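You operate a simulated robot arm through the tools that you are given. There is no shell and no other tool. Be economical: measure what you need, move in short steps, check, and stop when the job is done.

Carry out the task below with a simulated robot arm. There is one attempt and no reset: what you move stays moved.

JOB
Fix the blue bracket from the grey box in the bracket clamp.
Fine: switch the bench lamp on and leave it on; close the clamp lever; shut the lid again; the other bracket stays in the box.

It is judged by the outcome, as a careful person would: the job done as asked, and still so three seconds after it is handed in. It fails if anything else is knocked over, pushed out of place, dropped, spilled or broken. Lids that push on must go on centred and level and be pressed home; caps that screw on are set level and turned clockwise until they are tight.

ROBOT AND FRAMES
A 7-joint arm with a two-finger parallel gripper, fixed in place. Base frame: the origin is at the foot of the arm, x ahead of it, y to its left, z up; the work surface is at about z = 0. Lengths are in m, angles in rad, forces in N, time in s.
With the tool pointing down near the work surface it reaches from about 0.24 to 0.62 m from the base axis. Its first joint turns from -1.152 to 1.152 rad. Payload 2.6 kg.
The tool frame sits at the grasp point between the pads (the TCP): z along the fingers, y along the line on which they close. The tips reach 0.03 m beyond it. The gripper opens to 0.094 m. The fingers are 0.028 m wide and 0.01 m thick; the gripper's body (0.05 by 0.096 m) begins 0.055 m behind the TCP.
Orientation is that of the tool frame in the base frame, as a unit quaternion [w, x, y, z]. With the fingers straight down and closing along the base's y, the tool's x points along the base's -x, its y along +y and its z along -z.

CONTROLS
- The arm moves only by the tool arm_command. Its argument "increments" is a list of rows, each an object (a shift or turn left out is 0, a gripper value left out holds the last) with "gripper": the closure in counts, from 0 (fully open) to 255 (shut); "offset": the shift along the base's x, y, z in m, a list of three; "delta_rot": the turn, a rotation vector about the base's x, y, z in degrees, a list of three. In form: [{"gripper": gripper, "offset": [dx, dy, dz], "delta_rot": [rx, ry, rz]}, ...]. A call has 1 to 12 rows; each row shifts and turns the commanded pose from where the row before left it. A row lasts 0.2 s, in which the tool goes at most 0.05 m and 0.15 rad; a call with a longer step from one row to the next is refused whole, and so is a gripper value outside its range. A pose out of reach is approached as far as the arm can. The call stops where the force on the tool passes 90 N (or 10 N more than at its start, if that is more) or the arm is blocked; 0.2 s more then pass. The fingers move at their own pace (about 0.072 m/s each) and stop on an object; they squeeze with about 30 N. The grip force told is the motor's: it shows also when the fingers shut on nothing. Time passes only in rows, and 0.2 s behind the last, so rows that do not move let the fingers close. It gives the time, the measured TCP pose, the force on the tool (base axes), the opening and the grip force at its end, in the units of the frame above (readings bear some noise), with the torque about the TCP (base axes, N m) and any sound that the robot's microphone picked up, and new pictures: "pictures" is both (left out), scene, wrist or none.
- Cameras (640 x 400 px; columns grow to the right, rows downward): "scene" is fixed at [0.0307, 0.4246, 0.573]; the picture's right is [-0.82, -0.57, 0.00], its down [-0.28, 0.40, -0.87] and it looks along [0.50, -0.72, -0.49] (base axes); focal length 346 px, centre (320, 200). "wrist" rides on the gripper at [0.076, 0.014, -0.103] in the tool frame; the picture's right is [-0.18, 0.98, 0.00], its down [-0.75, -0.14, -0.64] and it looks along [-0.63, -0.12, 0.77] (tool axes); focal length 243 px, centre (320, 200). There is no depth. A picture from a camera that has moved, and an enlarged one, comes with that camera's place and axes in the base frame and with its lens.
- enlarge(camera, box): a new picture of the part [left, top, right, bottom] of that camera's present view, enlarged. The clock stands still meanwhile.
- close_job(): hands the job in; it is judged then, once.

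Work in short steps. Places have to be worked out from the pictures, the camera data and where the tool is seen: move nearer, look again, correct. Check each grasp and each placing, and mend what went wrong. You have 120 turns and 200 pictures in all, those below and enlarged ones among them. Open the gripper and draw the arm clear of the work before you hand the job in, unless the task says otherwise; then end with one line.

The tools are called as name(argument=value, ...) on one line, values as JSON. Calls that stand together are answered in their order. arm_command: Moves the arm, as the interface text tells. Its arguments: {"type":"object","properties":{"increments":{"type":"array","items":{"type":"object","properties":{"gripper":{"type":"number"},"offset":{"type":"array","items":{"type":"number"}},"delta_rot":{"type":"array","items":{"type":"number"}}}}},"pictures":{"type":"string","enum":["both","scene","wrist","none"]}},"required":["increments"]} The other tools are called the same way: enlarge (camera, box) takes an enlarged picture of a part of a camera's view; close_job () hands the job in.

At the start:

```text
time_s: 0.0
eef_pos: [0.3208, -0.1441, 0.3857]
orientation: [-0.001, -0.001, 1.0, 0.0]
force: [-0.2, 0.1, -0.6]
ft_torque: [-0.03, -0.02, -0.05]
width: 0.0939
finger_force: 0.0
```

scene: 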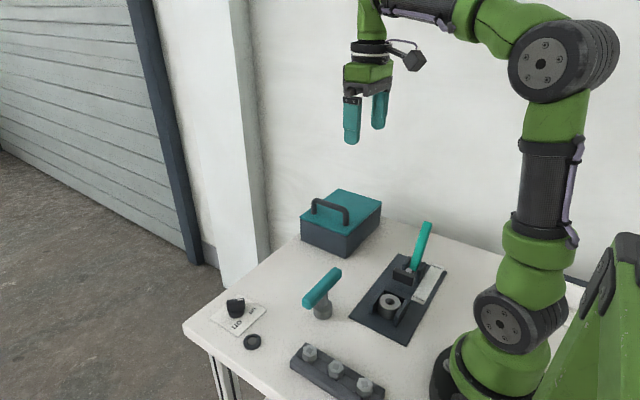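
wrist: 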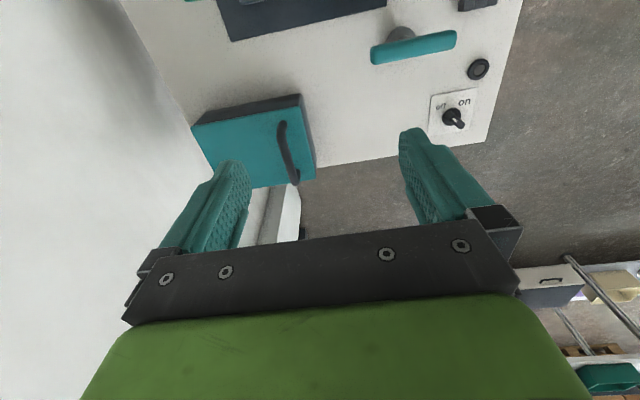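

The scene shows a box with a teal lid, a clamp with a teal lever, a rotary switch, and a T-handle object. I'll enlarge these areas to measure them.

enlarge(camera="scene", box=[280, 170, 480, 295])

enlarge(camera="scene", box=[200, 250, 440, 400])

enlarge(camera="wrist", box=[180, 0, 520, 212])

```text
3.20 times, centred on (380, 232) of scene
camera zoom: at [0.0307, 0.4246, 0.573], right [-0.82, -0.57, 0.0], down [-0.28, 0.4, -0.87], along [0.5, -0.72, -0.49], focal length 1106 px, centre (128, 96)
```

zoom: 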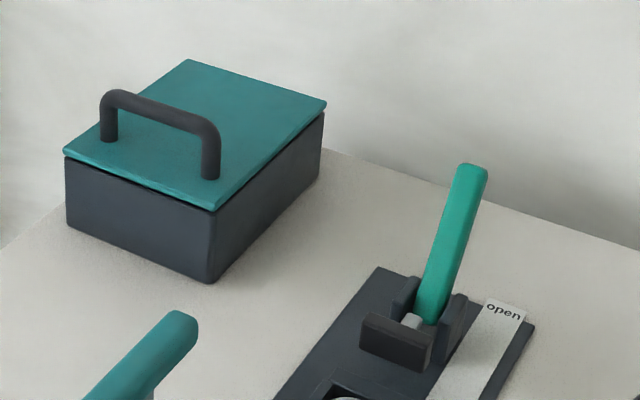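

```text
2.67 times, centred on (320, 325) of scene
camera zoom: at [0.0307, 0.4246, 0.573], right [-0.82, -0.57, 0.0], down [-0.28, 0.4, -0.87], along [0.5, -0.72, -0.49], focal length 922 px, centre (320, -133)
```

zoom: 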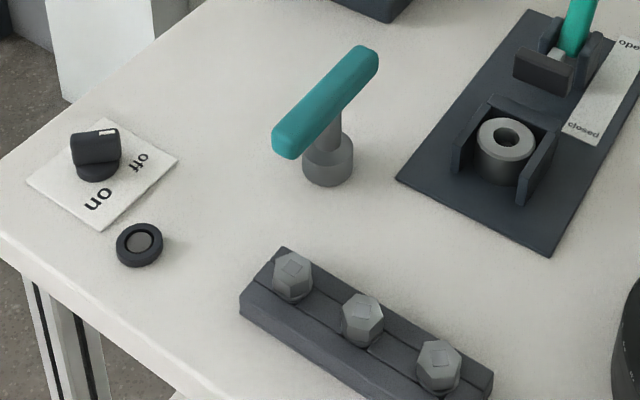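

```text
1.88 times, centred on (350, 106) of wrist
camera zoom: at [0.2449, -0.1308, 0.4892], right [0.18, 0.98, 0.0], down [0.75, -0.14, 0.64], along [0.63, -0.12, -0.77], focal length 457 px, centre (264, 377)
```

zoom: 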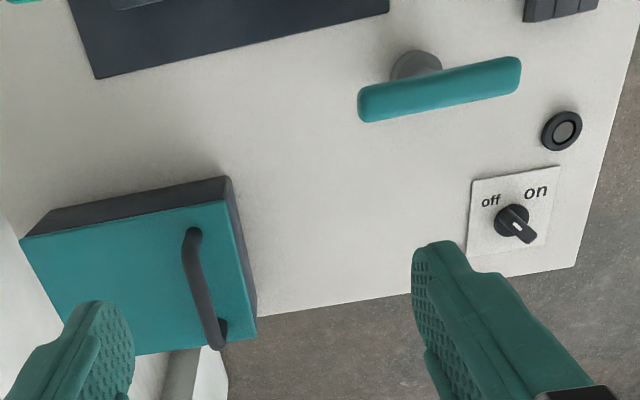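

Rough positions so far: box about x 0.38–0.52, y -0.39 to -0.20 with its lid at z≈0.07, handle along x at y≈-0.237, and knob at (0.475, 0.095). Next I'll look closely at the clamp and the knob.

enlarge(camera="scene", box=[340, 210, 460, 350])

enlarge(camera="scene", box=[200, 280, 280, 360])

```text
2.86 times, centred on (400, 280) of scene
camera zoom: at [0.0307, 0.4246, 0.573], right [-0.82, -0.57, 0.0], down [-0.28, 0.4, -0.87], along [0.5, -0.72, -0.49], focal length 987 px, centre (91, -29)
```

zoom: 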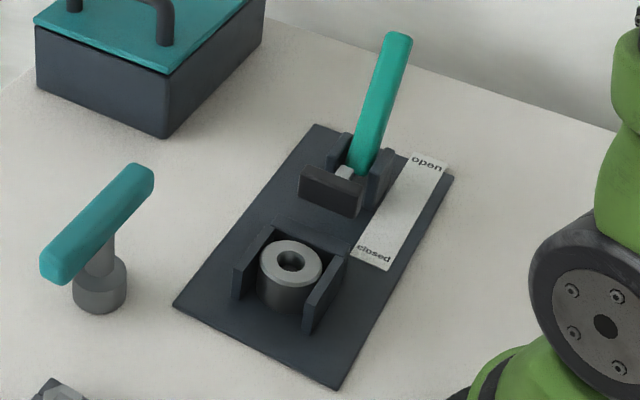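

```text
5.00 times, centred on (240, 320) of scene
camera zoom: at [0.0307, 0.4246, 0.573], right [-0.82, -0.57, 0.0], down [-0.28, 0.4, -0.87], along [0.5, -0.72, -0.49], focal length 1728 px, centre (720, -400)
```

zoom: 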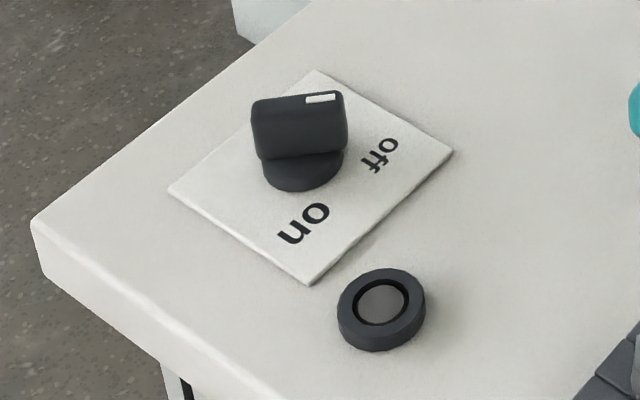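

The knob's white mark points to "off", along about (-0.72, -0.69). "On" is about 90° clockwise from there, seen from above. I'll move above the knob with the gripper yawed +45°.

arm_command(increments=[{"gripper": 0, "offset": [0.0195, 0.0296, -0.025], "delta_rot": [0, 0, 5.625]}, {"offset": [0.0195, 0.0296, -0.025], "delta_rot": [0, 0, 5.625]}, {"offset": [0.0195, 0.0296, -0.025], "delta_rot": [0, 0, 5.625]}, {"offset": [0.0195, 0.0296, -0.025], "delta_rot": [0, 0, 5.625]}, {"offset": [0.0195, 0.0296, -0.025], "delta_rot": [0, 0, 5.625]}, {"offset": [0.0195, 0.0296, -0.025], "delta_rot": [0, 0, 5.625]}, {"offset": [0.0195, 0.0296, -0.025], "delta_rot": [0, 0, 5.625]}, {"offset": [0.0195, 0.0296, -0.025], "delta_rot": [0, 0, 5.625]}, {}])

```text
time_s: 2.0
eef_pos: [0.4774, 0.0901, 0.1827]
orientation: [0.0, -0.383, 0.924, 0.0]
force: [-0.1, -0.4, -0.5]
ft_torque: [0.01, 0.01, -0.03]
width: 0.094
finger_force: 0.0
camera wrist: at [0.4138, 0.0465, 0.2863], right [-0.57, 0.82, 0.0], down [0.63, 0.43, 0.64], along [0.53, 0.36, -0.77], focal length 243 px, centre (320, 200)
```

scene: 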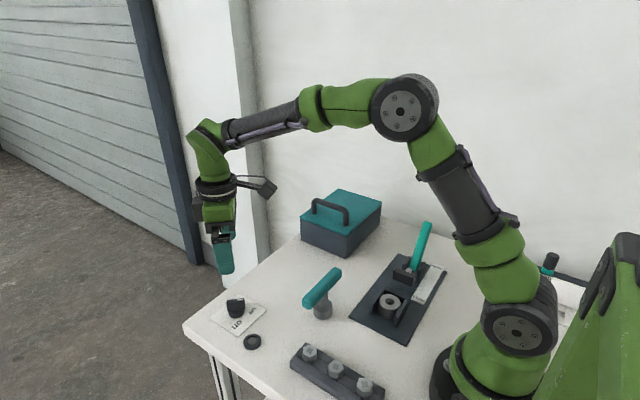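
wrist: 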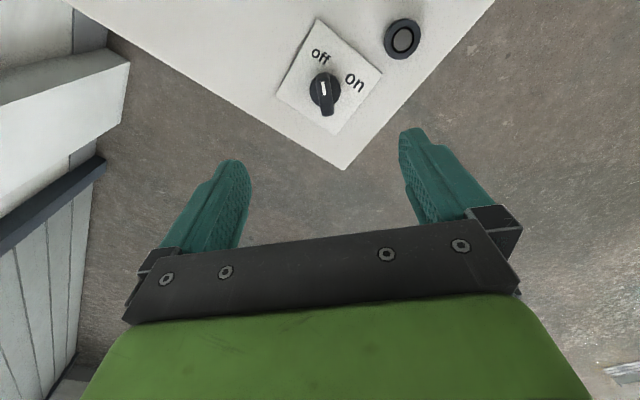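

The knob is at about (0.474, 0.094) with its top at z≈0.04. I'll centre on it, descend until the tips straddle the bar, and close.

arm_command(increments=[{"offset": [-0.003, 0.004, -0.034]}, {"offset": [0, 0, -0.034]}, {"offset": [0, 0, -0.034]}, {"offset": [0, 0, -0.031]}, {}, {"gripper": 255}, {}, {}, {}])

```text
time_s: 4.0
eef_pos: [0.4729, 0.0934, 0.0529]
orientation: [0.001, -0.383, 0.924, -0.002]
force: [10.1, -4.8, -4.7]
ft_torque: [0.14, -0.13, -0.04]
width: 0.0139
finger_force: 45.7
camera wrist: at [0.4091, 0.0499, 0.1555], right [-0.56, 0.83, 0.0], down [0.63, 0.43, 0.64], along [0.53, 0.36, -0.77], focal length 243 px, centre (320, 200)
```

scene: 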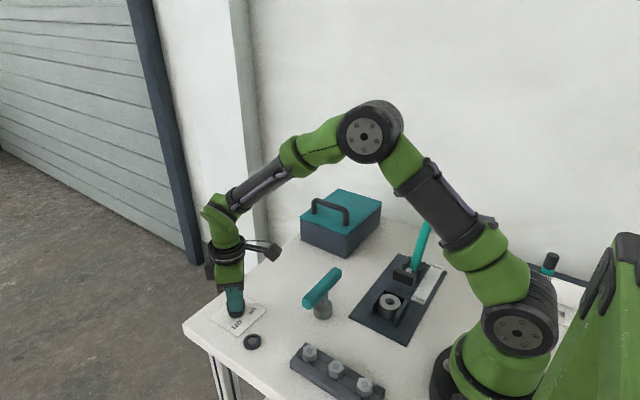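
wrist: 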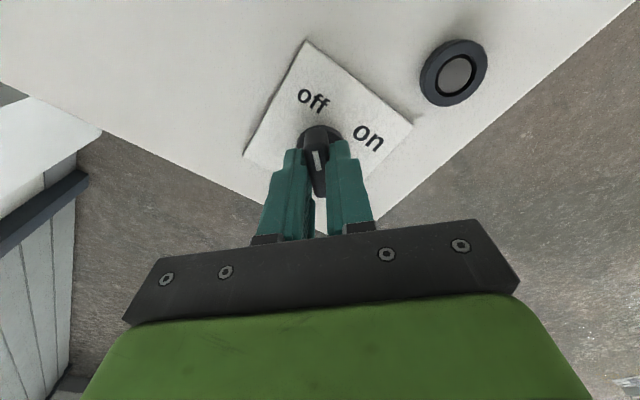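

The bar is gripped, width 14 mm. I'll relieve the side force and turn it clockwise in small steps, starting with 45°.

arm_command(increments=[{"offset": [0.002, -0.001, 0], "delta_rot": [0, 0, -6]}, {"delta_rot": [0, 0, -6.5]}, {"delta_rot": [0, 0, -6.5]}, {"delta_rot": [0, 0, -6.5]}, {"delta_rot": [0, 0, -6.5]}, {"delta_rot": [0, 0, -6.5]}, {"delta_rot": [0, 0, -6.5]}, {}], pictures="wrist")

```text
time_s: 5.8
eef_pos: [0.4729, 0.0944, 0.0513]
orientation: [-0.003, 0.002, 1.0, 0.0]
force: [-22.6, -5.4, 11.4]
ft_torque: [-0.16, 1.33, 0.01]
width: 0.0136
finger_force: 45.3
heard: click
camera wrist: at [0.398, 0.1098, 0.156], right [0.19, 0.98, 0.0], down [0.76, -0.15, 0.64], along [0.63, -0.12, -0.77], focal length 243 px, centre (320, 200)
```

wrist: 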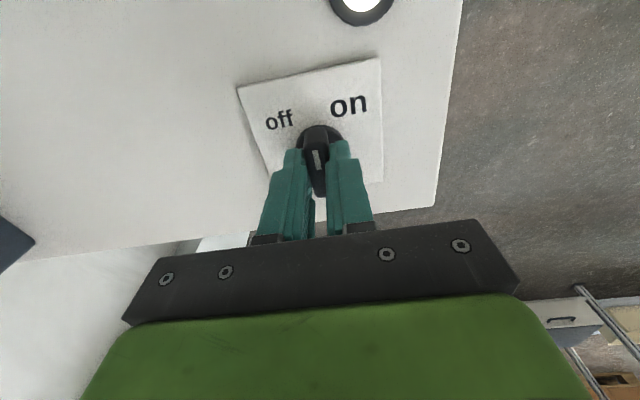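

It clicked and the round lamp lit up. I'll keep turning toward the "on" mark.

arm_command(increments=[{"offset": [-0.003, 0, 0], "delta_rot": [0, 0, -6]}, {"delta_rot": [0, 0, -6.5]}, {"delta_rot": [0, 0, -6.5]}, {"delta_rot": [0, 0, -6.5]}, {"delta_rot": [0, 0, -6.5]}, {}], pictures="wrist")

```text
time_s: 7.2
eef_pos: [0.4736, 0.0956, 0.0506]
orientation: [0.003, 0.275, 0.961, 0.0]
force: [23.4, 5.7, -27.7]
ft_torque: [-0.15, -0.48, -0.02]
width: 0.0141
finger_force: 44.9
camera wrist: at [0.4161, 0.1487, 0.1554], right [0.68, 0.74, 0.0], down [0.56, -0.52, 0.64], along [0.48, -0.43, -0.77], focal length 243 px, centre (320, 200)
```

wrist: 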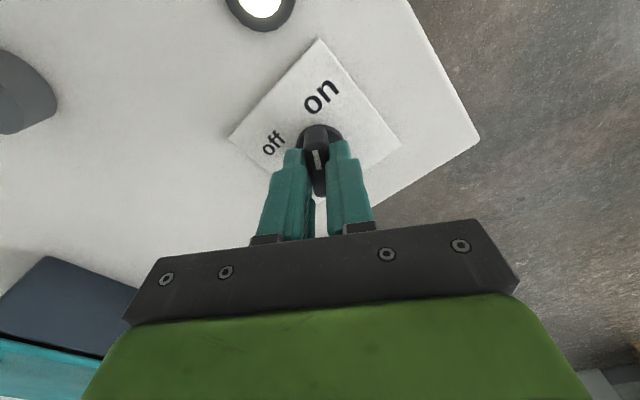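

The mark is nearly on "on" and the lamp is lit. I'll turn slightly more, then release and rise.

arm_command(increments=[{"delta_rot": [0, 0, -5]}, {"delta_rot": [0, 0, -5]}, {}, {"gripper": 120}, {}, {"offset": [0, 0, 0.04]}, {"offset": [0, 0, 0.04]}, {"offset": [0, 0, 0.04]}, {}], pictures="both")

```text
time_s: 9.2
eef_pos: [0.4738, 0.095, 0.174]
orientation: [0.0, 0.358, 0.934, 0.0]
force: [-0.1, 0.1, -0.1]
ft_torque: [0.0, -0.02, 0.0]
width: 0.0495
finger_force: 0.0
camera wrist: at [0.4262, 0.156, 0.277], right [0.79, 0.61, 0.0], down [0.47, -0.61, 0.64], along [0.39, -0.51, -0.77], focal length 243 px, centre (320, 200)
```

scene: 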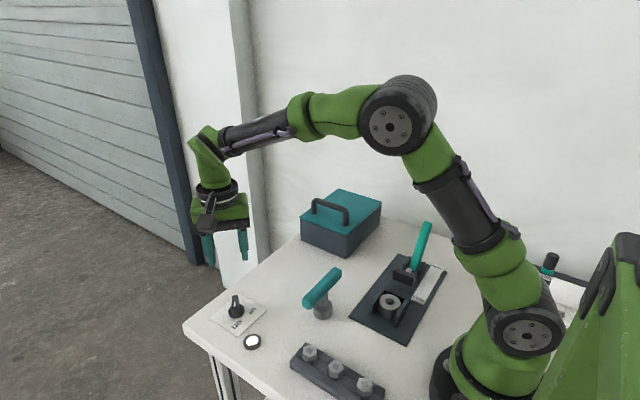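
wrist: 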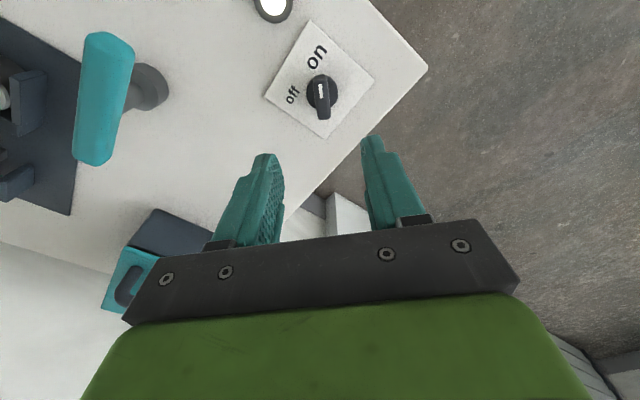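

The lamp is on and the pointer is at "on". I'll move above the box handle with the fingers closing along y, and look down at it.

arm_command(increments=[{"gripper": 0, "offset": [-0.0018, -0.0415, 0.015], "delta_rot": [0, 0, 5.25]}, {"offset": [-0.0018, -0.0415, 0.015], "delta_rot": [0, 0, 5.25]}, {"offset": [-0.0018, -0.0415, 0.015], "delta_rot": [0, 0, 5.25]}, {"offset": [-0.0018, -0.0415, 0.015], "delta_rot": [0, 0, 5.25]}, {"offset": [-0.0018, -0.0415, 0.015], "delta_rot": [0, 0, 5.25]}, {"offset": [-0.0018, -0.0415, 0.015], "delta_rot": [0, 0, 5.25]}, {"offset": [-0.0018, -0.0415, 0], "delta_rot": [0, 0, 5.25]}, {"offset": [-0.0018, -0.0415, 0], "delta_rot": [0, 0, 5.25]}, {}])

```text
time_s: 11.2
eef_pos: [0.459, -0.2415, 0.2632]
orientation: [0.0, -0.001, 1.0, 0.0]
force: [-0.1, -0.5, 0.1]
ft_torque: [0.02, -0.02, 0.05]
width: 0.094
finger_force: 0.1
camera wrist: at [0.3833, -0.2266, 0.3668], right [0.18, 0.98, 0.0], down [0.75, -0.14, 0.64], along [0.63, -0.12, -0.77], focal length 243 px, centre (320, 200)
```

scene: 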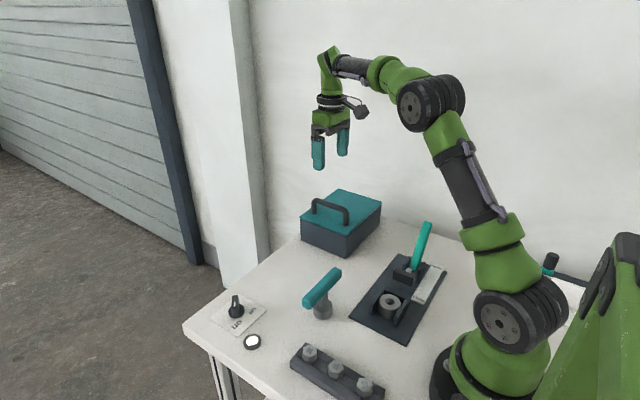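
wrist: 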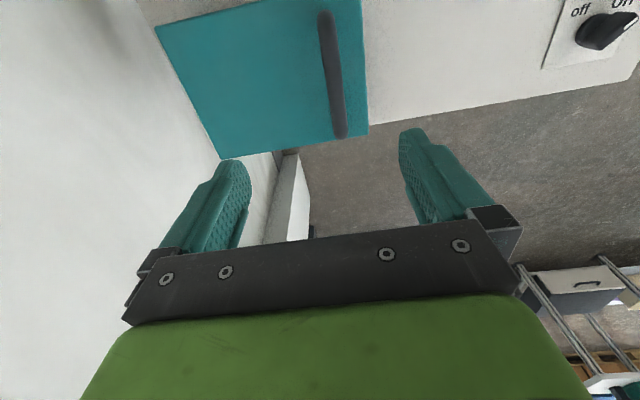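

I estimate the handle at x 0.40–0.50, y≈-0.228, z≈0.12. I'll descend with open fingers straddling it and check with a picture.

arm_command(increments=[{"offset": [-0.007, 0.012, -0.04]}, {"offset": [0, 0, -0.04]}, {"offset": [0, 0, -0.04]}, {"offset": [0, 0, -0.013]}, {}])

```text
time_s: 12.4
eef_pos: [0.4516, -0.2262, 0.1306]
orientation: [0.0, 0.0, 1.0, 0.0]
force: [-0.6, 0.3, 0.6]
ft_torque: [-0.01, -0.02, -0.01]
width: 0.0942
finger_force: 0.0
camera wrist: at [0.376, -0.212, 0.2356], right [0.18, 0.98, 0.0], down [0.75, -0.14, 0.64], along [0.63, -0.12, -0.77], focal length 243 px, centre (320, 200)
```

scene: 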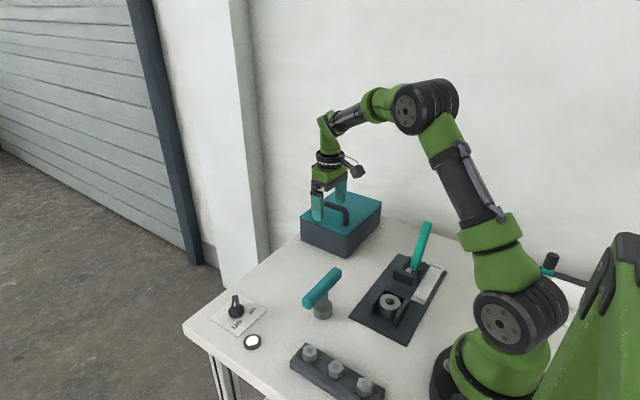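
wrist: 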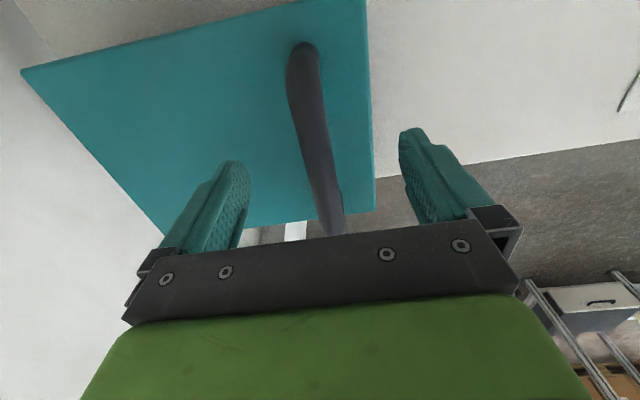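

The handle is centred between the fingers. I'll lower slightly and grip.

arm_command(increments=[{"offset": [0, 0, -0.008]}, {"gripper": 255}, {}, {}, {}, {}])

```text
time_s: 13.8
eef_pos: [0.4538, -0.2247, 0.1226]
orientation: [-0.001, 0.0, 1.0, 0.002]
force: [-3.7, 12.1, 0.3]
ft_torque: [-0.02, 0.18, -0.03]
width: 0.0203
finger_force: 44.6
camera wrist: at [0.3764, -0.2109, 0.2261], right [0.18, 0.98, 0.0], down [0.75, -0.14, 0.64], along [0.63, -0.12, -0.77], focal length 243 px, centre (320, 200)
```

scene: 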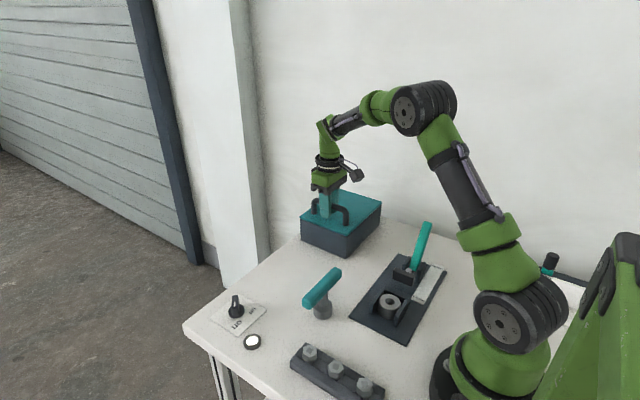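
wrist: 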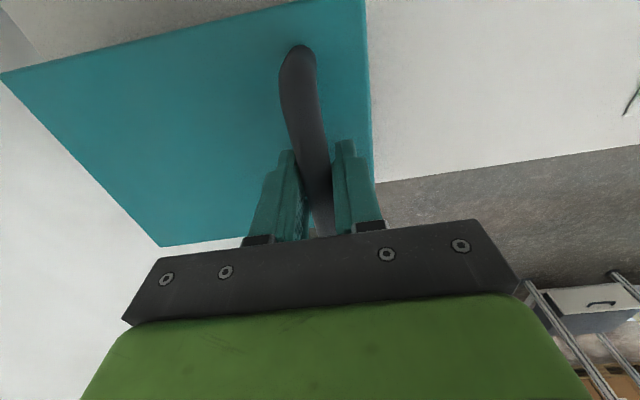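

The handle is gripped. I'll lift 2 cm gently to learn whether the lid hinges or comes off.

arm_command(increments=[{"offset": [0, 0, 0.007]}, {"offset": [0, 0, 0.007]}, {"offset": [0, 0, 0.007]}, {}])

enlarge(camera="scene", box=[280, 150, 400, 270])

```text
time_s: 14.8
eef_pos: [0.4513, -0.2313, 0.1435]
orientation: [0.002, -0.002, 1.0, -0.007]
force: [27.8, -31.8, -14.4]
ft_torque: [-0.02, 0.2, -0.12]
width: 0.0201
finger_force: 45.4
camera wrist: at [0.3748, -0.2153, 0.2462], right [0.18, 0.98, -0.01], down [0.75, -0.13, 0.65], along [0.64, -0.13, -0.76], focal length 243 px, centre (320, 200)
```

scene: 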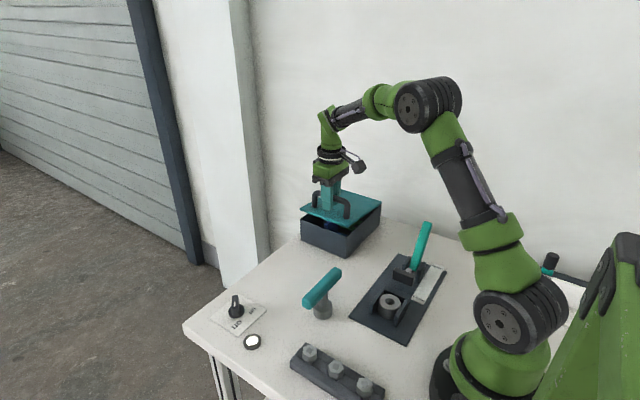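
wrist: 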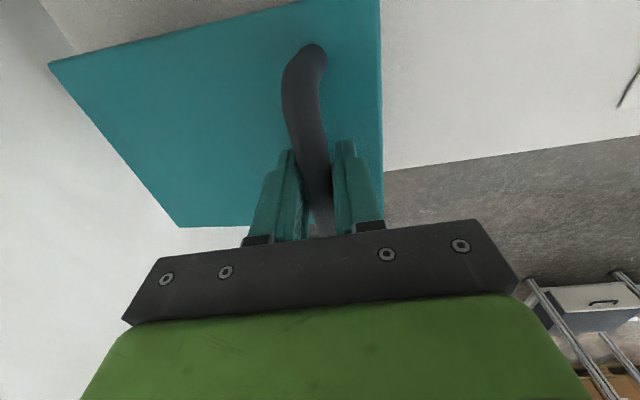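

```text
3.33 times, centred on (340, 210) of scene
camera zoom: at [0.0308, 0.4245, 0.573], right [-0.82, -0.57, 0.0], down [-0.28, 0.4, -0.87], along [0.5, -0.72, -0.49], focal length 1152 px, centre (253, 167)
```

zoom: 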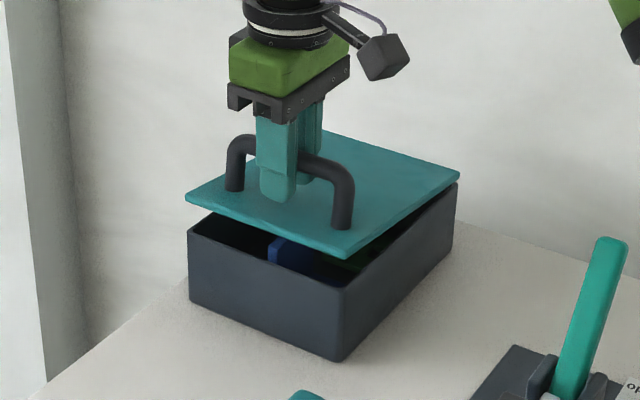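

The lid is hinged at the back, at about y≈-0.395, z≈0.066. I'll follow the arc up in steps with the gripper kept pointing down, letting the round bar turn in the fingers.

arm_command(increments=[{"offset": [-0.001, -0.008, 0]}, {"offset": [0, -0.0113, 0.02]}, {"offset": [0, -0.013, 0.0176]}, {"offset": [0, -0.015, 0.0158]}, {"offset": [0, -0.0169, 0.0139]}, {"offset": [0, -0.0184, 0.0118]}, {}])

```text
time_s: 16.4
eef_pos: [0.4517, -0.3038, 0.2257]
orientation: [0.007, -0.003, 1.0, 0.002]
force: [16.4, 19.7, 26.4]
ft_torque: [0.03, 0.0, -1.0]
width: 0.0204
finger_force: 45.2
camera wrist: at [0.375, -0.2901, 0.3281], right [0.18, 0.98, 0.01], down [0.75, -0.14, 0.65], along [0.64, -0.11, -0.76], focal length 243 px, centre (320, 200)
```

scene: 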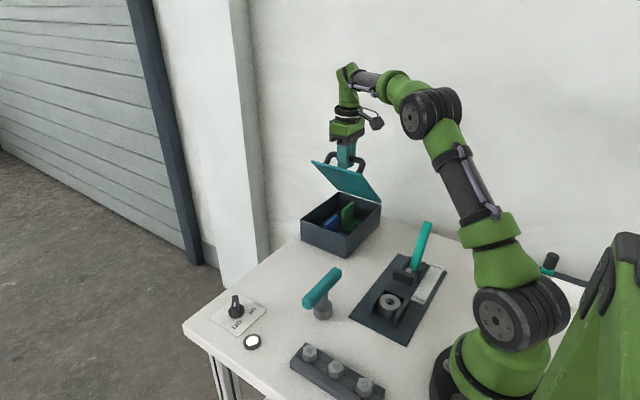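
wrist: 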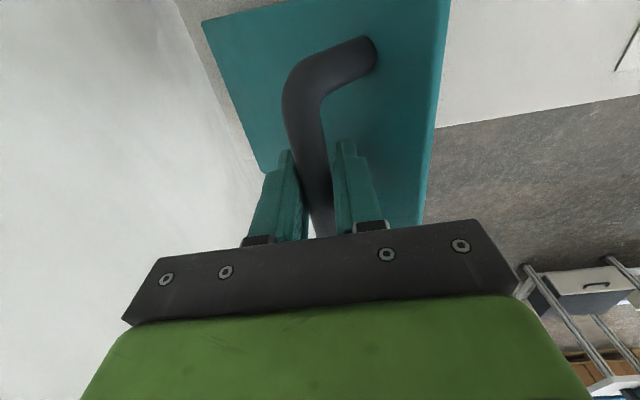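

The arc is working, and refitting puts the hinge at y≈-0.406 with radius 0.19. I'll continue on the corrected arc.

arm_command(increments=[{"offset": [0, -0.0136, 0.0141]}, {"offset": [0, -0.0214, 0.0088]}, {"offset": [0, -0.0224, 0.0062]}, {"offset": [0, -0.0229, 0.0035]}, {}])

```text
time_s: 17.6
eef_pos: [0.4501, -0.3619, 0.2461]
orientation: [-0.003, 0.0, 1.0, 0.001]
force: [1.7, 1.2, -19.8]
ft_torque: [0.06, -0.16, -0.54]
width: 0.0203
finger_force: 44.9
out of reach, approached as far as the arm can: row 3, 4
camera wrist: at [0.3745, -0.3478, 0.3501], right [0.19, 0.98, 0.0], down [0.76, -0.14, 0.64], along [0.63, -0.12, -0.77], focal length 243 px, centre (320, 200)
```

scene: 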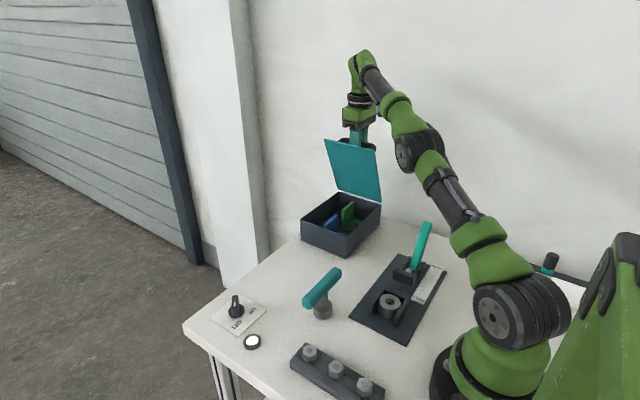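
wrist: 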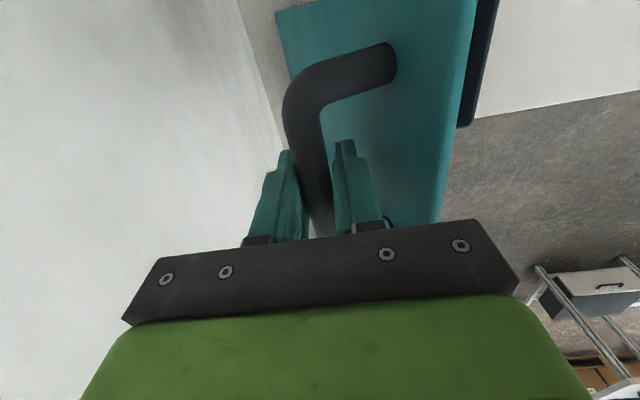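

The vertical tool has reached its limit. Tilting the fingers outward, toward -y, gains reach, so I'll tilt about the bar and let the commanded arc catch up.

arm_command(increments=[{"delta_rot": [-7, 0, 0]}, {"delta_rot": [-7, 0, 0]}, {"delta_rot": [-7, 0, 0]}, {}])

```text
time_s: 18.6
eef_pos: [0.4504, -0.3608, 0.2482]
orientation: [0.001, 0.001, 0.983, -0.182]
force: [-17.0, 4.6, -1.8]
ft_torque: [0.24, 0.14, -0.61]
width: 0.0203
finger_force: 45.8
camera wrist: at [0.3743, -0.3099, 0.3401], right [0.19, 0.92, -0.35], down [0.75, 0.1, 0.65], along [0.63, -0.39, -0.67], focal length 243 px, centre (320, 200)
```

scene: 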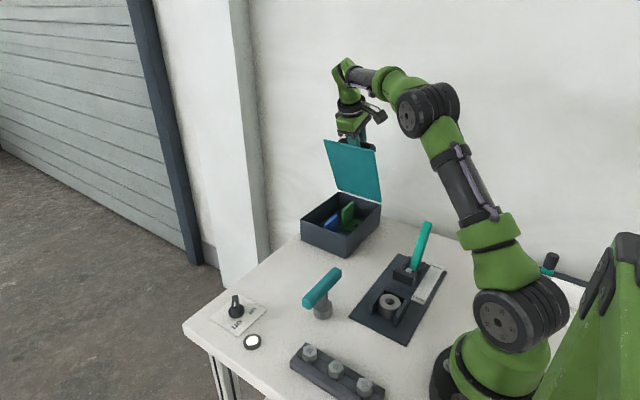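
wrist: 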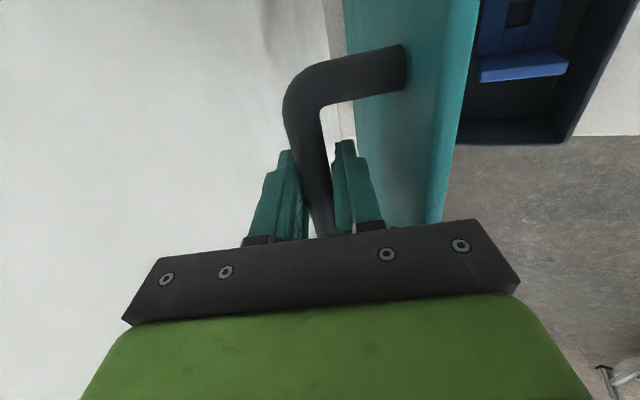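

Tilting worked. I'll continue along the arc over the top.

arm_command(increments=[{"offset": [0, -0.0229, 0.0045]}, {"offset": [0, -0.023, 0.001]}, {"offset": [0, -0.015, -0.001]}, {}])

```text
time_s: 19.6
eef_pos: [0.4515, -0.4211, 0.2498]
orientation: [-0.004, 0.002, 0.984, -0.179]
force: [-21.2, 5.3, -21.9]
ft_torque: [0.02, -0.48, -0.54]
width: 0.0201
finger_force: 44.8
camera wrist: at [0.3761, -0.3705, 0.3425], right [0.18, 0.92, -0.35], down [0.76, 0.09, 0.64], along [0.62, -0.38, -0.68], focal length 243 px, centre (320, 200)
```

scene: 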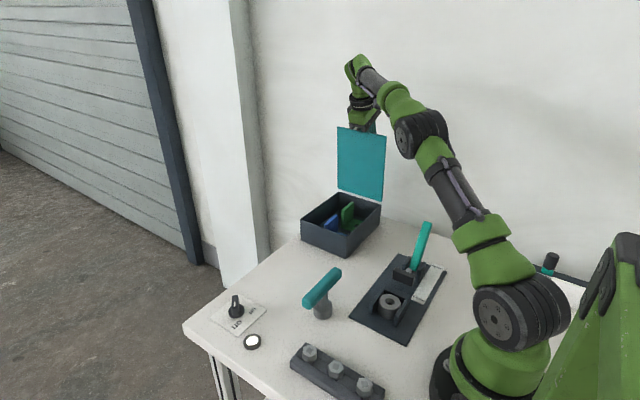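
wrist: 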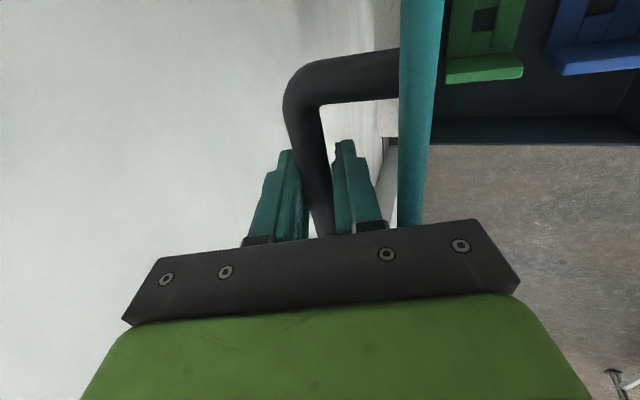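

The lid is at about 77°. I'll continue past vertical.

arm_command(increments=[{"offset": [0, -0.02, -0.003]}, {"offset": [0, -0.02, -0.006]}, {}])

```text
time_s: 20.4
eef_pos: [0.4522, -0.4408, 0.2458]
orientation: [0.009, 0.001, 0.985, -0.174]
force: [-15.4, 39.3, 47.9]
ft_torque: [8.44, 3.13, 0.73]
width: 0.0196
finger_force: 45.0
out of reach, approached as far as the arm can: row 2
camera wrist: at [0.3749, -0.3921, 0.3374], right [0.19, 0.92, -0.34], down [0.74, 0.09, 0.66], along [0.64, -0.37, -0.67], focal length 243 px, centre (320, 200)
```

scene: 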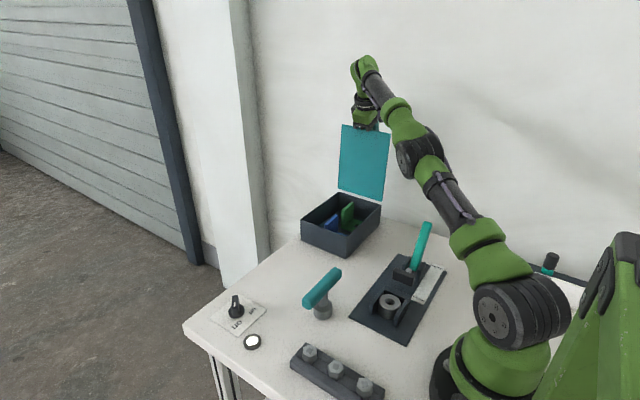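
wrist: 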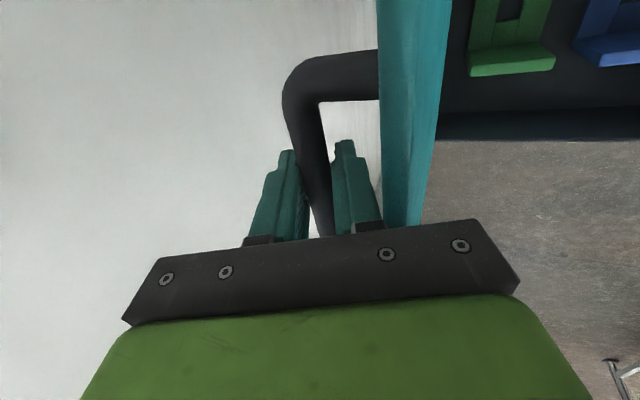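

Force is building, so the body may be touching the lid edge or the lid may be at its stop at about 84–90°. I'll relax the pressure and open the fingers slightly around the bar to see whether the lid holds itself.

arm_command(increments=[{"offset": [0, 0.006, 0.001]}, {"gripper": 170}, {}, {}])

```text
time_s: 21.4
eef_pos: [0.4528, -0.4397, 0.2501]
orientation: [0.008, 0.0, 0.983, -0.184]
force: [6.7, 14.5, 46.8]
ft_torque: [5.26, 0.65, 0.59]
width: 0.0302
finger_force: 0.2
camera wrist: at [0.3751, -0.3898, 0.3396], right [0.19, 0.92, -0.35], down [0.74, 0.1, 0.66], along [0.64, -0.39, -0.66], focal length 243 px, centre (320, 200)
```

scene: 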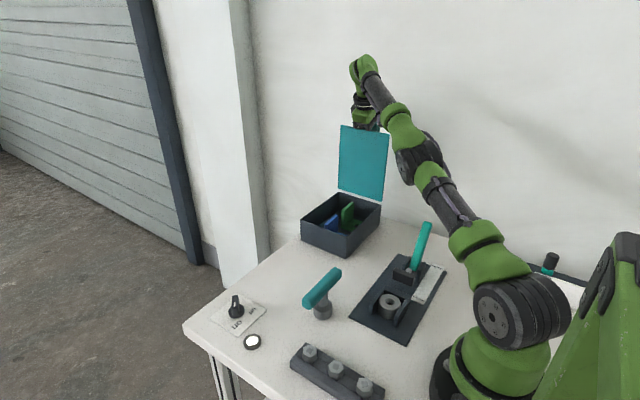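
wrist: 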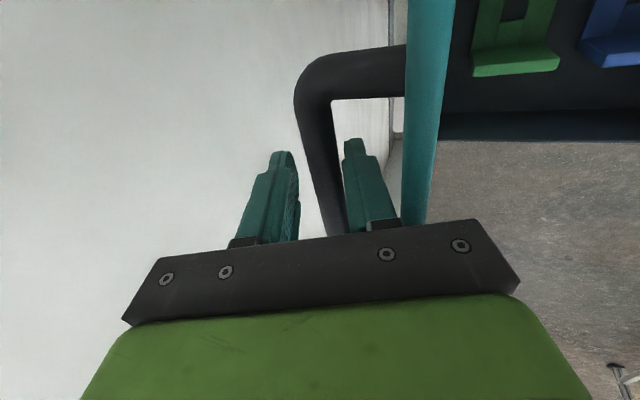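

The body is bearing on the lid's top edge. I'll rise 12 mm to free it and watch whether the lid stays.

arm_command(increments=[{"offset": [0, 0, 0.006]}, {"offset": [0, 0, 0.006]}, {}, {}])

```text
time_s: 22.4
eef_pos: [0.4499, -0.4397, 0.2498]
orientation: [0.001, 0.001, 0.984, -0.18]
force: [19.1, 4.5, -0.2]
ft_torque: [0.89, 0.05, -1.04]
width: 0.0333
finger_force: 2.0
camera wrist: at [0.3748, -0.3901, 0.3409], right [0.18, 0.92, -0.35], down [0.75, 0.1, 0.65], along [0.63, -0.38, -0.67], focal length 243 px, centre (320, 200)
```

scene: 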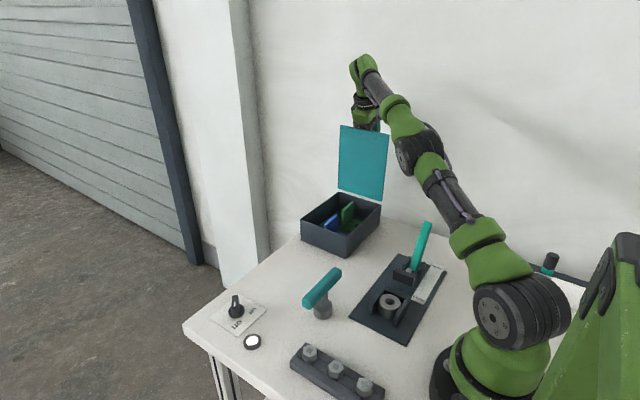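
wrist: 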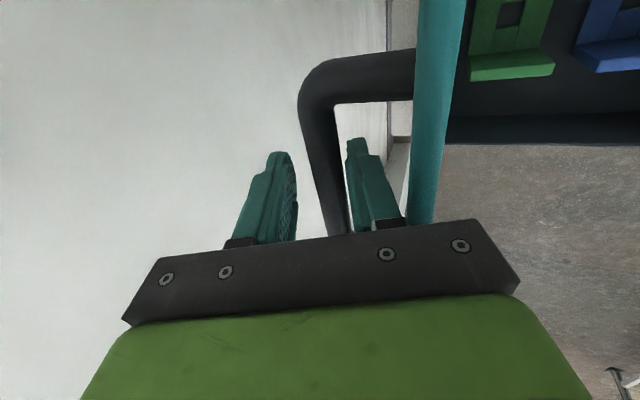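

To see whether the bar leans on the +y finger or stands free, I'll shift the tool +y by 8 mm and compare.

arm_command(increments=[{"gripper": 150}, {"offset": [0, 0.008, 0.001]}, {}, {}], pictures="wrist")

```text
time_s: 23.4
eef_pos: [0.448, -0.4322, 0.2542]
orientation: [-0.001, 0.0, 0.983, -0.184]
force: [-2.5, -2.2, 1.5]
ft_torque: [0.15, -0.02, 0.12]
width: 0.0373
finger_force: 0.0
camera wrist: at [0.3728, -0.3827, 0.3448], right [0.18, 0.92, -0.35], down [0.75, 0.1, 0.65], along [0.63, -0.39, -0.67], focal length 243 px, centre (320, 200)
```

wrist: 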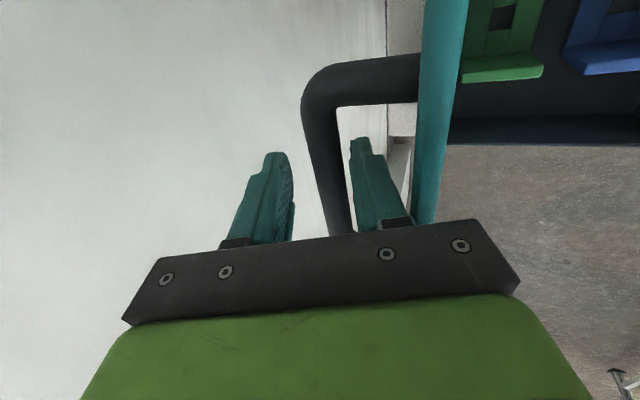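

The bar followed, so the lid leans closed under gravity and must go past vertical. I'll slide along the bar to smaller x for reach and raise so only the fingertips hold it, which clears the lid edge. Then I'll regrip.

arm_command(increments=[{"offset": [-0.01, 0.002, 0.006]}, {"offset": [-0.01, 0.002, 0.006]}, {"gripper": 255, "offset": [0, 0, 0.003]}, {}, {}])

```text
time_s: 24.6
eef_pos: [0.4308, -0.4276, 0.2663]
orientation: [0.0, -0.001, 0.984, -0.179]
force: [6.8, 8.6, -15.9]
ft_torque: [0.32, -0.81, -0.99]
width: 0.0157
finger_force: 44.6
camera wrist: at [0.3555, -0.3773, 0.3584], right [0.18, 0.92, -0.34], down [0.75, 0.09, 0.65], along [0.63, -0.38, -0.68], focal length 243 px, centre (320, 200)
```

scene: 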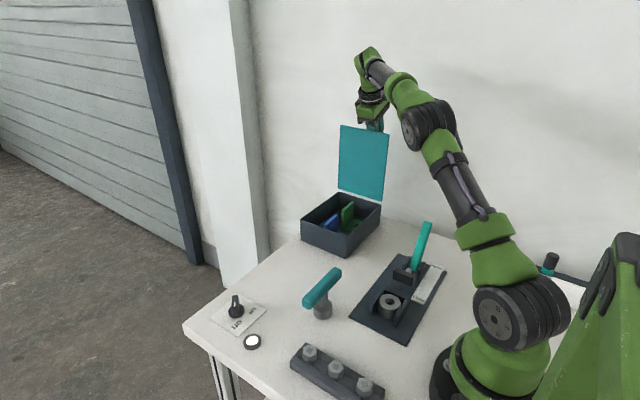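
wrist: 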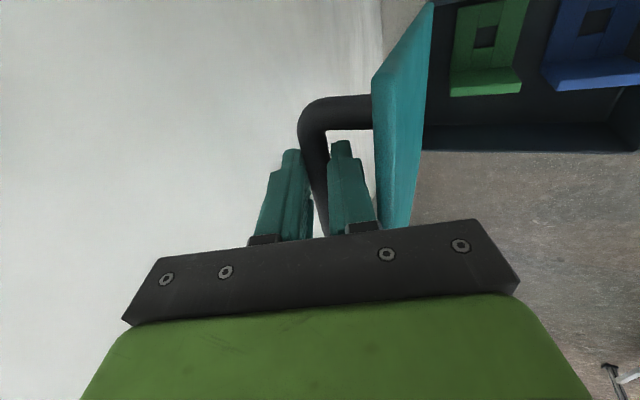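

The fingertips hold the bar and the body is clear of the edge. I'll push on along the arc.

arm_command(increments=[{"offset": [0, -0.015, -0.003]}, {"offset": [0, -0.015, -0.005]}, {"offset": [0, -0.01, -0.004]}, {}])

```text
time_s: 25.4
eef_pos: [0.4314, -0.4456, 0.2608]
orientation: [0.009, 0.005, 0.988, -0.153]
force: [-26.3, 23.2, 19.3]
ft_torque: [4.98, 1.79, 1.84]
width: 0.0151
finger_force: 44.7
out of reach, approached as far as the arm can: row 3
stopped in row 3: the force on the tool passed its limit at 96 N (the readings are from after the stop); the commanded pose is now the measured one
camera wrist: at [0.354, -0.4002, 0.3541], right [0.2, 0.94, -0.29], down [0.74, 0.05, 0.67], along [0.64, -0.35, -0.68], focal length 243 px, centre (320, 200)
```

scene: 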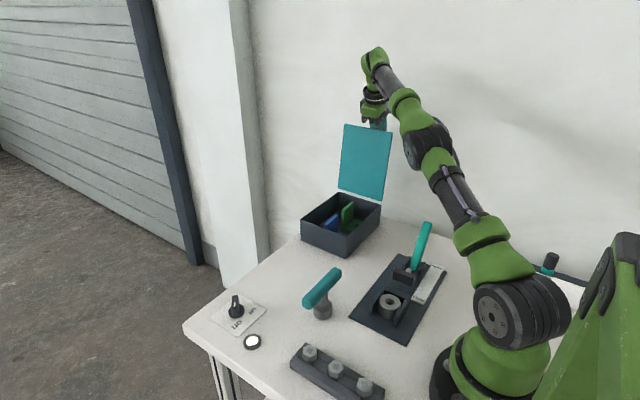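
wrist: 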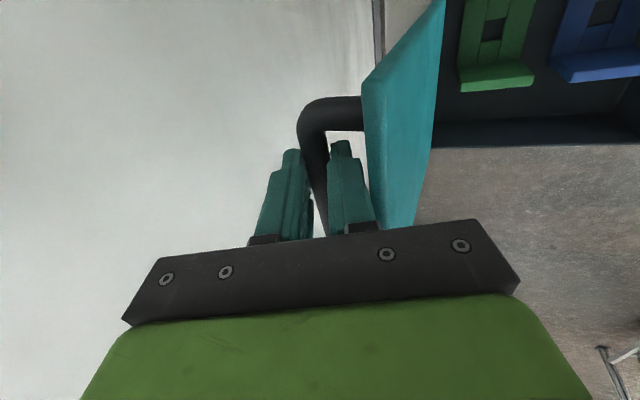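

The force limit tripped, probably at the hinge stop, and the lid now looks vertical or slightly past. I'll loosen and back the fingers off toward +y to see whether the bar stays.

arm_command(increments=[{"gripper": 170}, {}, {"offset": [0, 0.005, 0.001]}, {"offset": [0, 0.003, 0.0]}, {}])

```text
time_s: 26.6
eef_pos: [0.4309, -0.4402, 0.2605]
orientation: [0.006, 0.006, 0.988, -0.157]
force: [0.2, -1.7, -0.8]
ft_torque: [0.02, 0.0, 0.01]
width: 0.0308
finger_force: 0.1
camera wrist: at [0.3545, -0.3934, 0.353], right [0.2, 0.93, -0.3], down [0.74, 0.06, 0.67], along [0.64, -0.36, -0.68], focal length 243 px, centre (320, 200)
```

scene: 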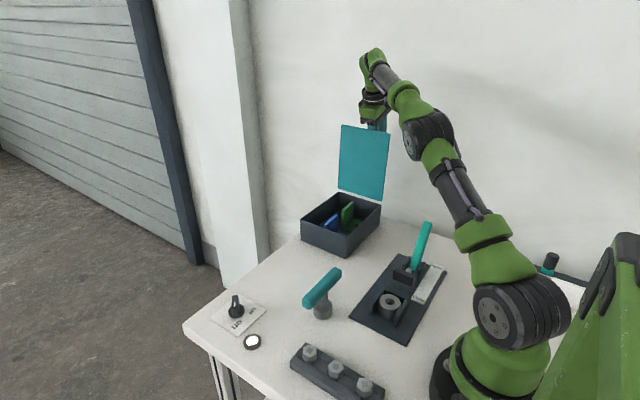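
wrist: 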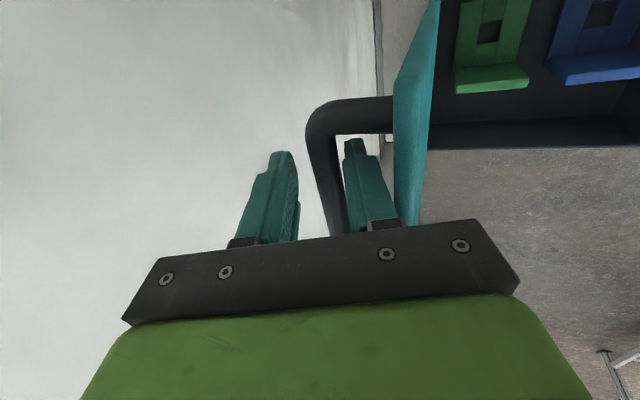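

The reading is ambiguous. I'll open the fingers further without moving the tool, to see if the bar follows.

arm_command(increments=[{"gripper": 120}, {}, {}, {}], pictures="wrist")

```text
time_s: 27.6
eef_pos: [0.4308, -0.4399, 0.2607]
orientation: [0.006, 0.007, 0.987, -0.158]
force: [0.3, -2.2, 1.3]
ft_torque: [0.1, 0.01, 0.01]
width: 0.0485
finger_force: 0.2
camera wrist: at [0.3542, -0.3934, 0.3541], right [0.2, 0.93, -0.3], down [0.74, 0.06, 0.67], along [0.64, -0.36, -0.68], focal length 243 px, centre (320, 200)
```

wrist: 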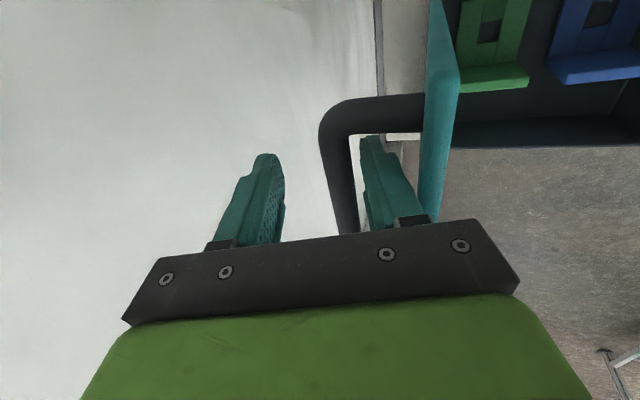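

There may be a gap between the bar and the +y finger. I'll enlarge to check.

enlarge(camera="wrist", box=[260, 80, 500, 240])

enlarge(camera="scene", box=[300, 40, 440, 260])

```text
2.50 times, centred on (380, 160) of wrist
camera zoom: at [0.3542, -0.3934, 0.3541], right [0.2, 0.93, -0.3], down [0.74, 0.06, 0.67], along [0.64, -0.36, -0.68], focal length 606 px, centre (170, 300)
```

zoom: 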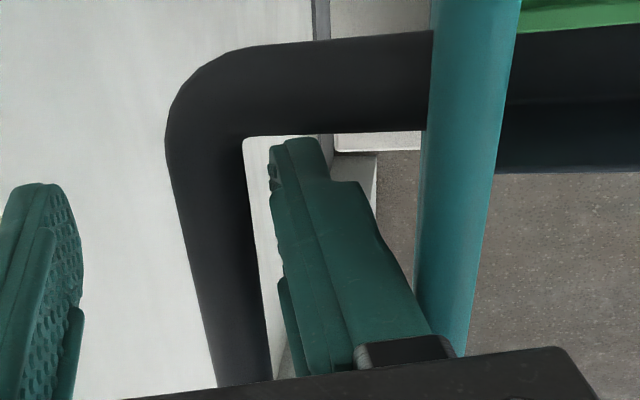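

```text
1.82 times, centred on (370, 150) of scene
camera zoom: at [0.0307, 0.4246, 0.573], right [-0.82, -0.57, 0.0], down [-0.28, 0.4, -0.87], along [0.5, -0.72, -0.49], focal length 628 px, centre (229, 291)
```

zoom: 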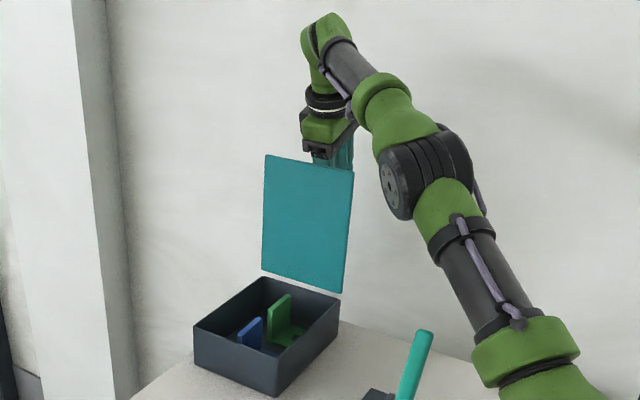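

There is a clear gap to the bar, so it was the finger's outer side nudging the lid, and the lid holds by its own friction. I'll narrow the fingers slightly and withdraw upward.

arm_command(increments=[{"gripper": 140}, {}, {"offset": [0, 0.003, 0.015]}, {"offset": [0, 0.003, 0.015]}, {"offset": [0, 0.003, 0.02]}, {}])

```text
time_s: 29.0
eef_pos: [0.4309, -0.4174, 0.3048]
orientation: [0.007, 0.007, 0.987, -0.159]
force: [-0.8, -1.5, 0.1]
ft_torque: [-0.01, 0.03, 0.06]
width: 0.0418
finger_force: 0.1
out of reach, approached as far as the arm can: row 5
camera wrist: at [0.3545, -0.3707, 0.3979], right [0.2, 0.93, -0.31], down [0.74, 0.06, 0.67], along [0.64, -0.36, -0.68], focal length 243 px, centre (320, 200)
```

scene: 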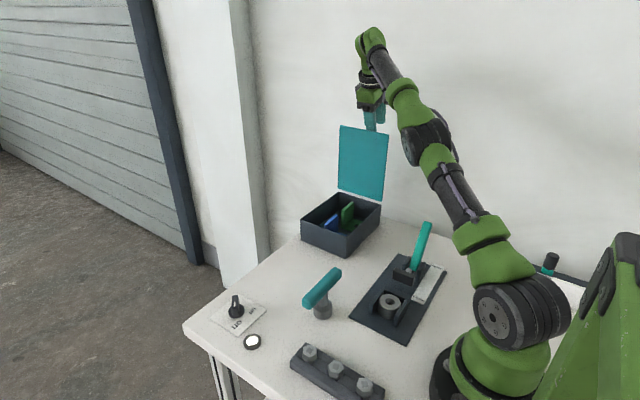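
wrist: 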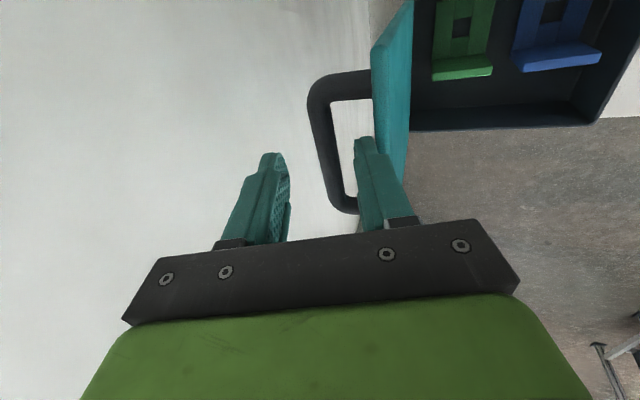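

The tips are nearly clear. I'll rise further while pulling in x to stay within reach, then come forward over the lid edge.

arm_command(increments=[{"offset": [-0.03, 0, 0.03]}, {"offset": [-0.03, 0, 0.03]}, {"offset": [-0.02, 0.01, 0.02]}, {}])

```text
time_s: 30.0
eef_pos: [0.3492, -0.4096, 0.3864]
orientation: [0.007, 0.005, 0.987, -0.158]
force: [0.5, -0.5, -0.7]
ft_torque: [0.02, 0.01, -0.01]
width: 0.0422
finger_force: 0.1
camera wrist: at [0.2717, -0.3634, 0.4789], right [0.2, 0.93, -0.3], down [0.74, 0.06, 0.67], along [0.64, -0.36, -0.68], focal length 243 px, centre (320, 200)
```

scene: 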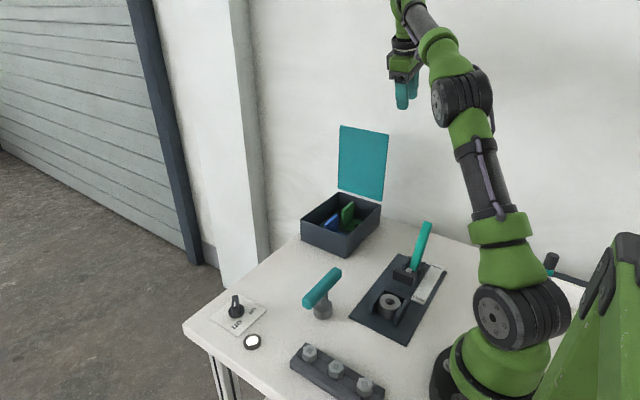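
wrist: 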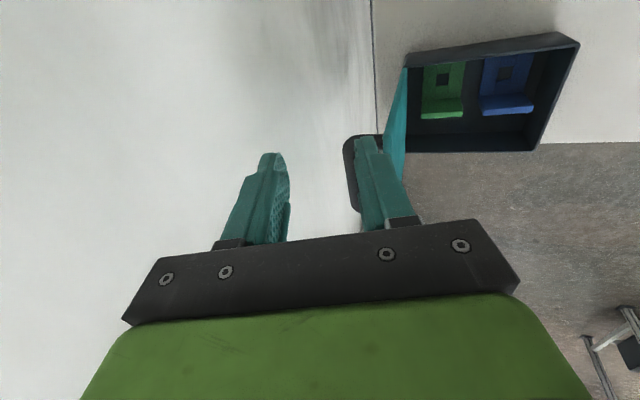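

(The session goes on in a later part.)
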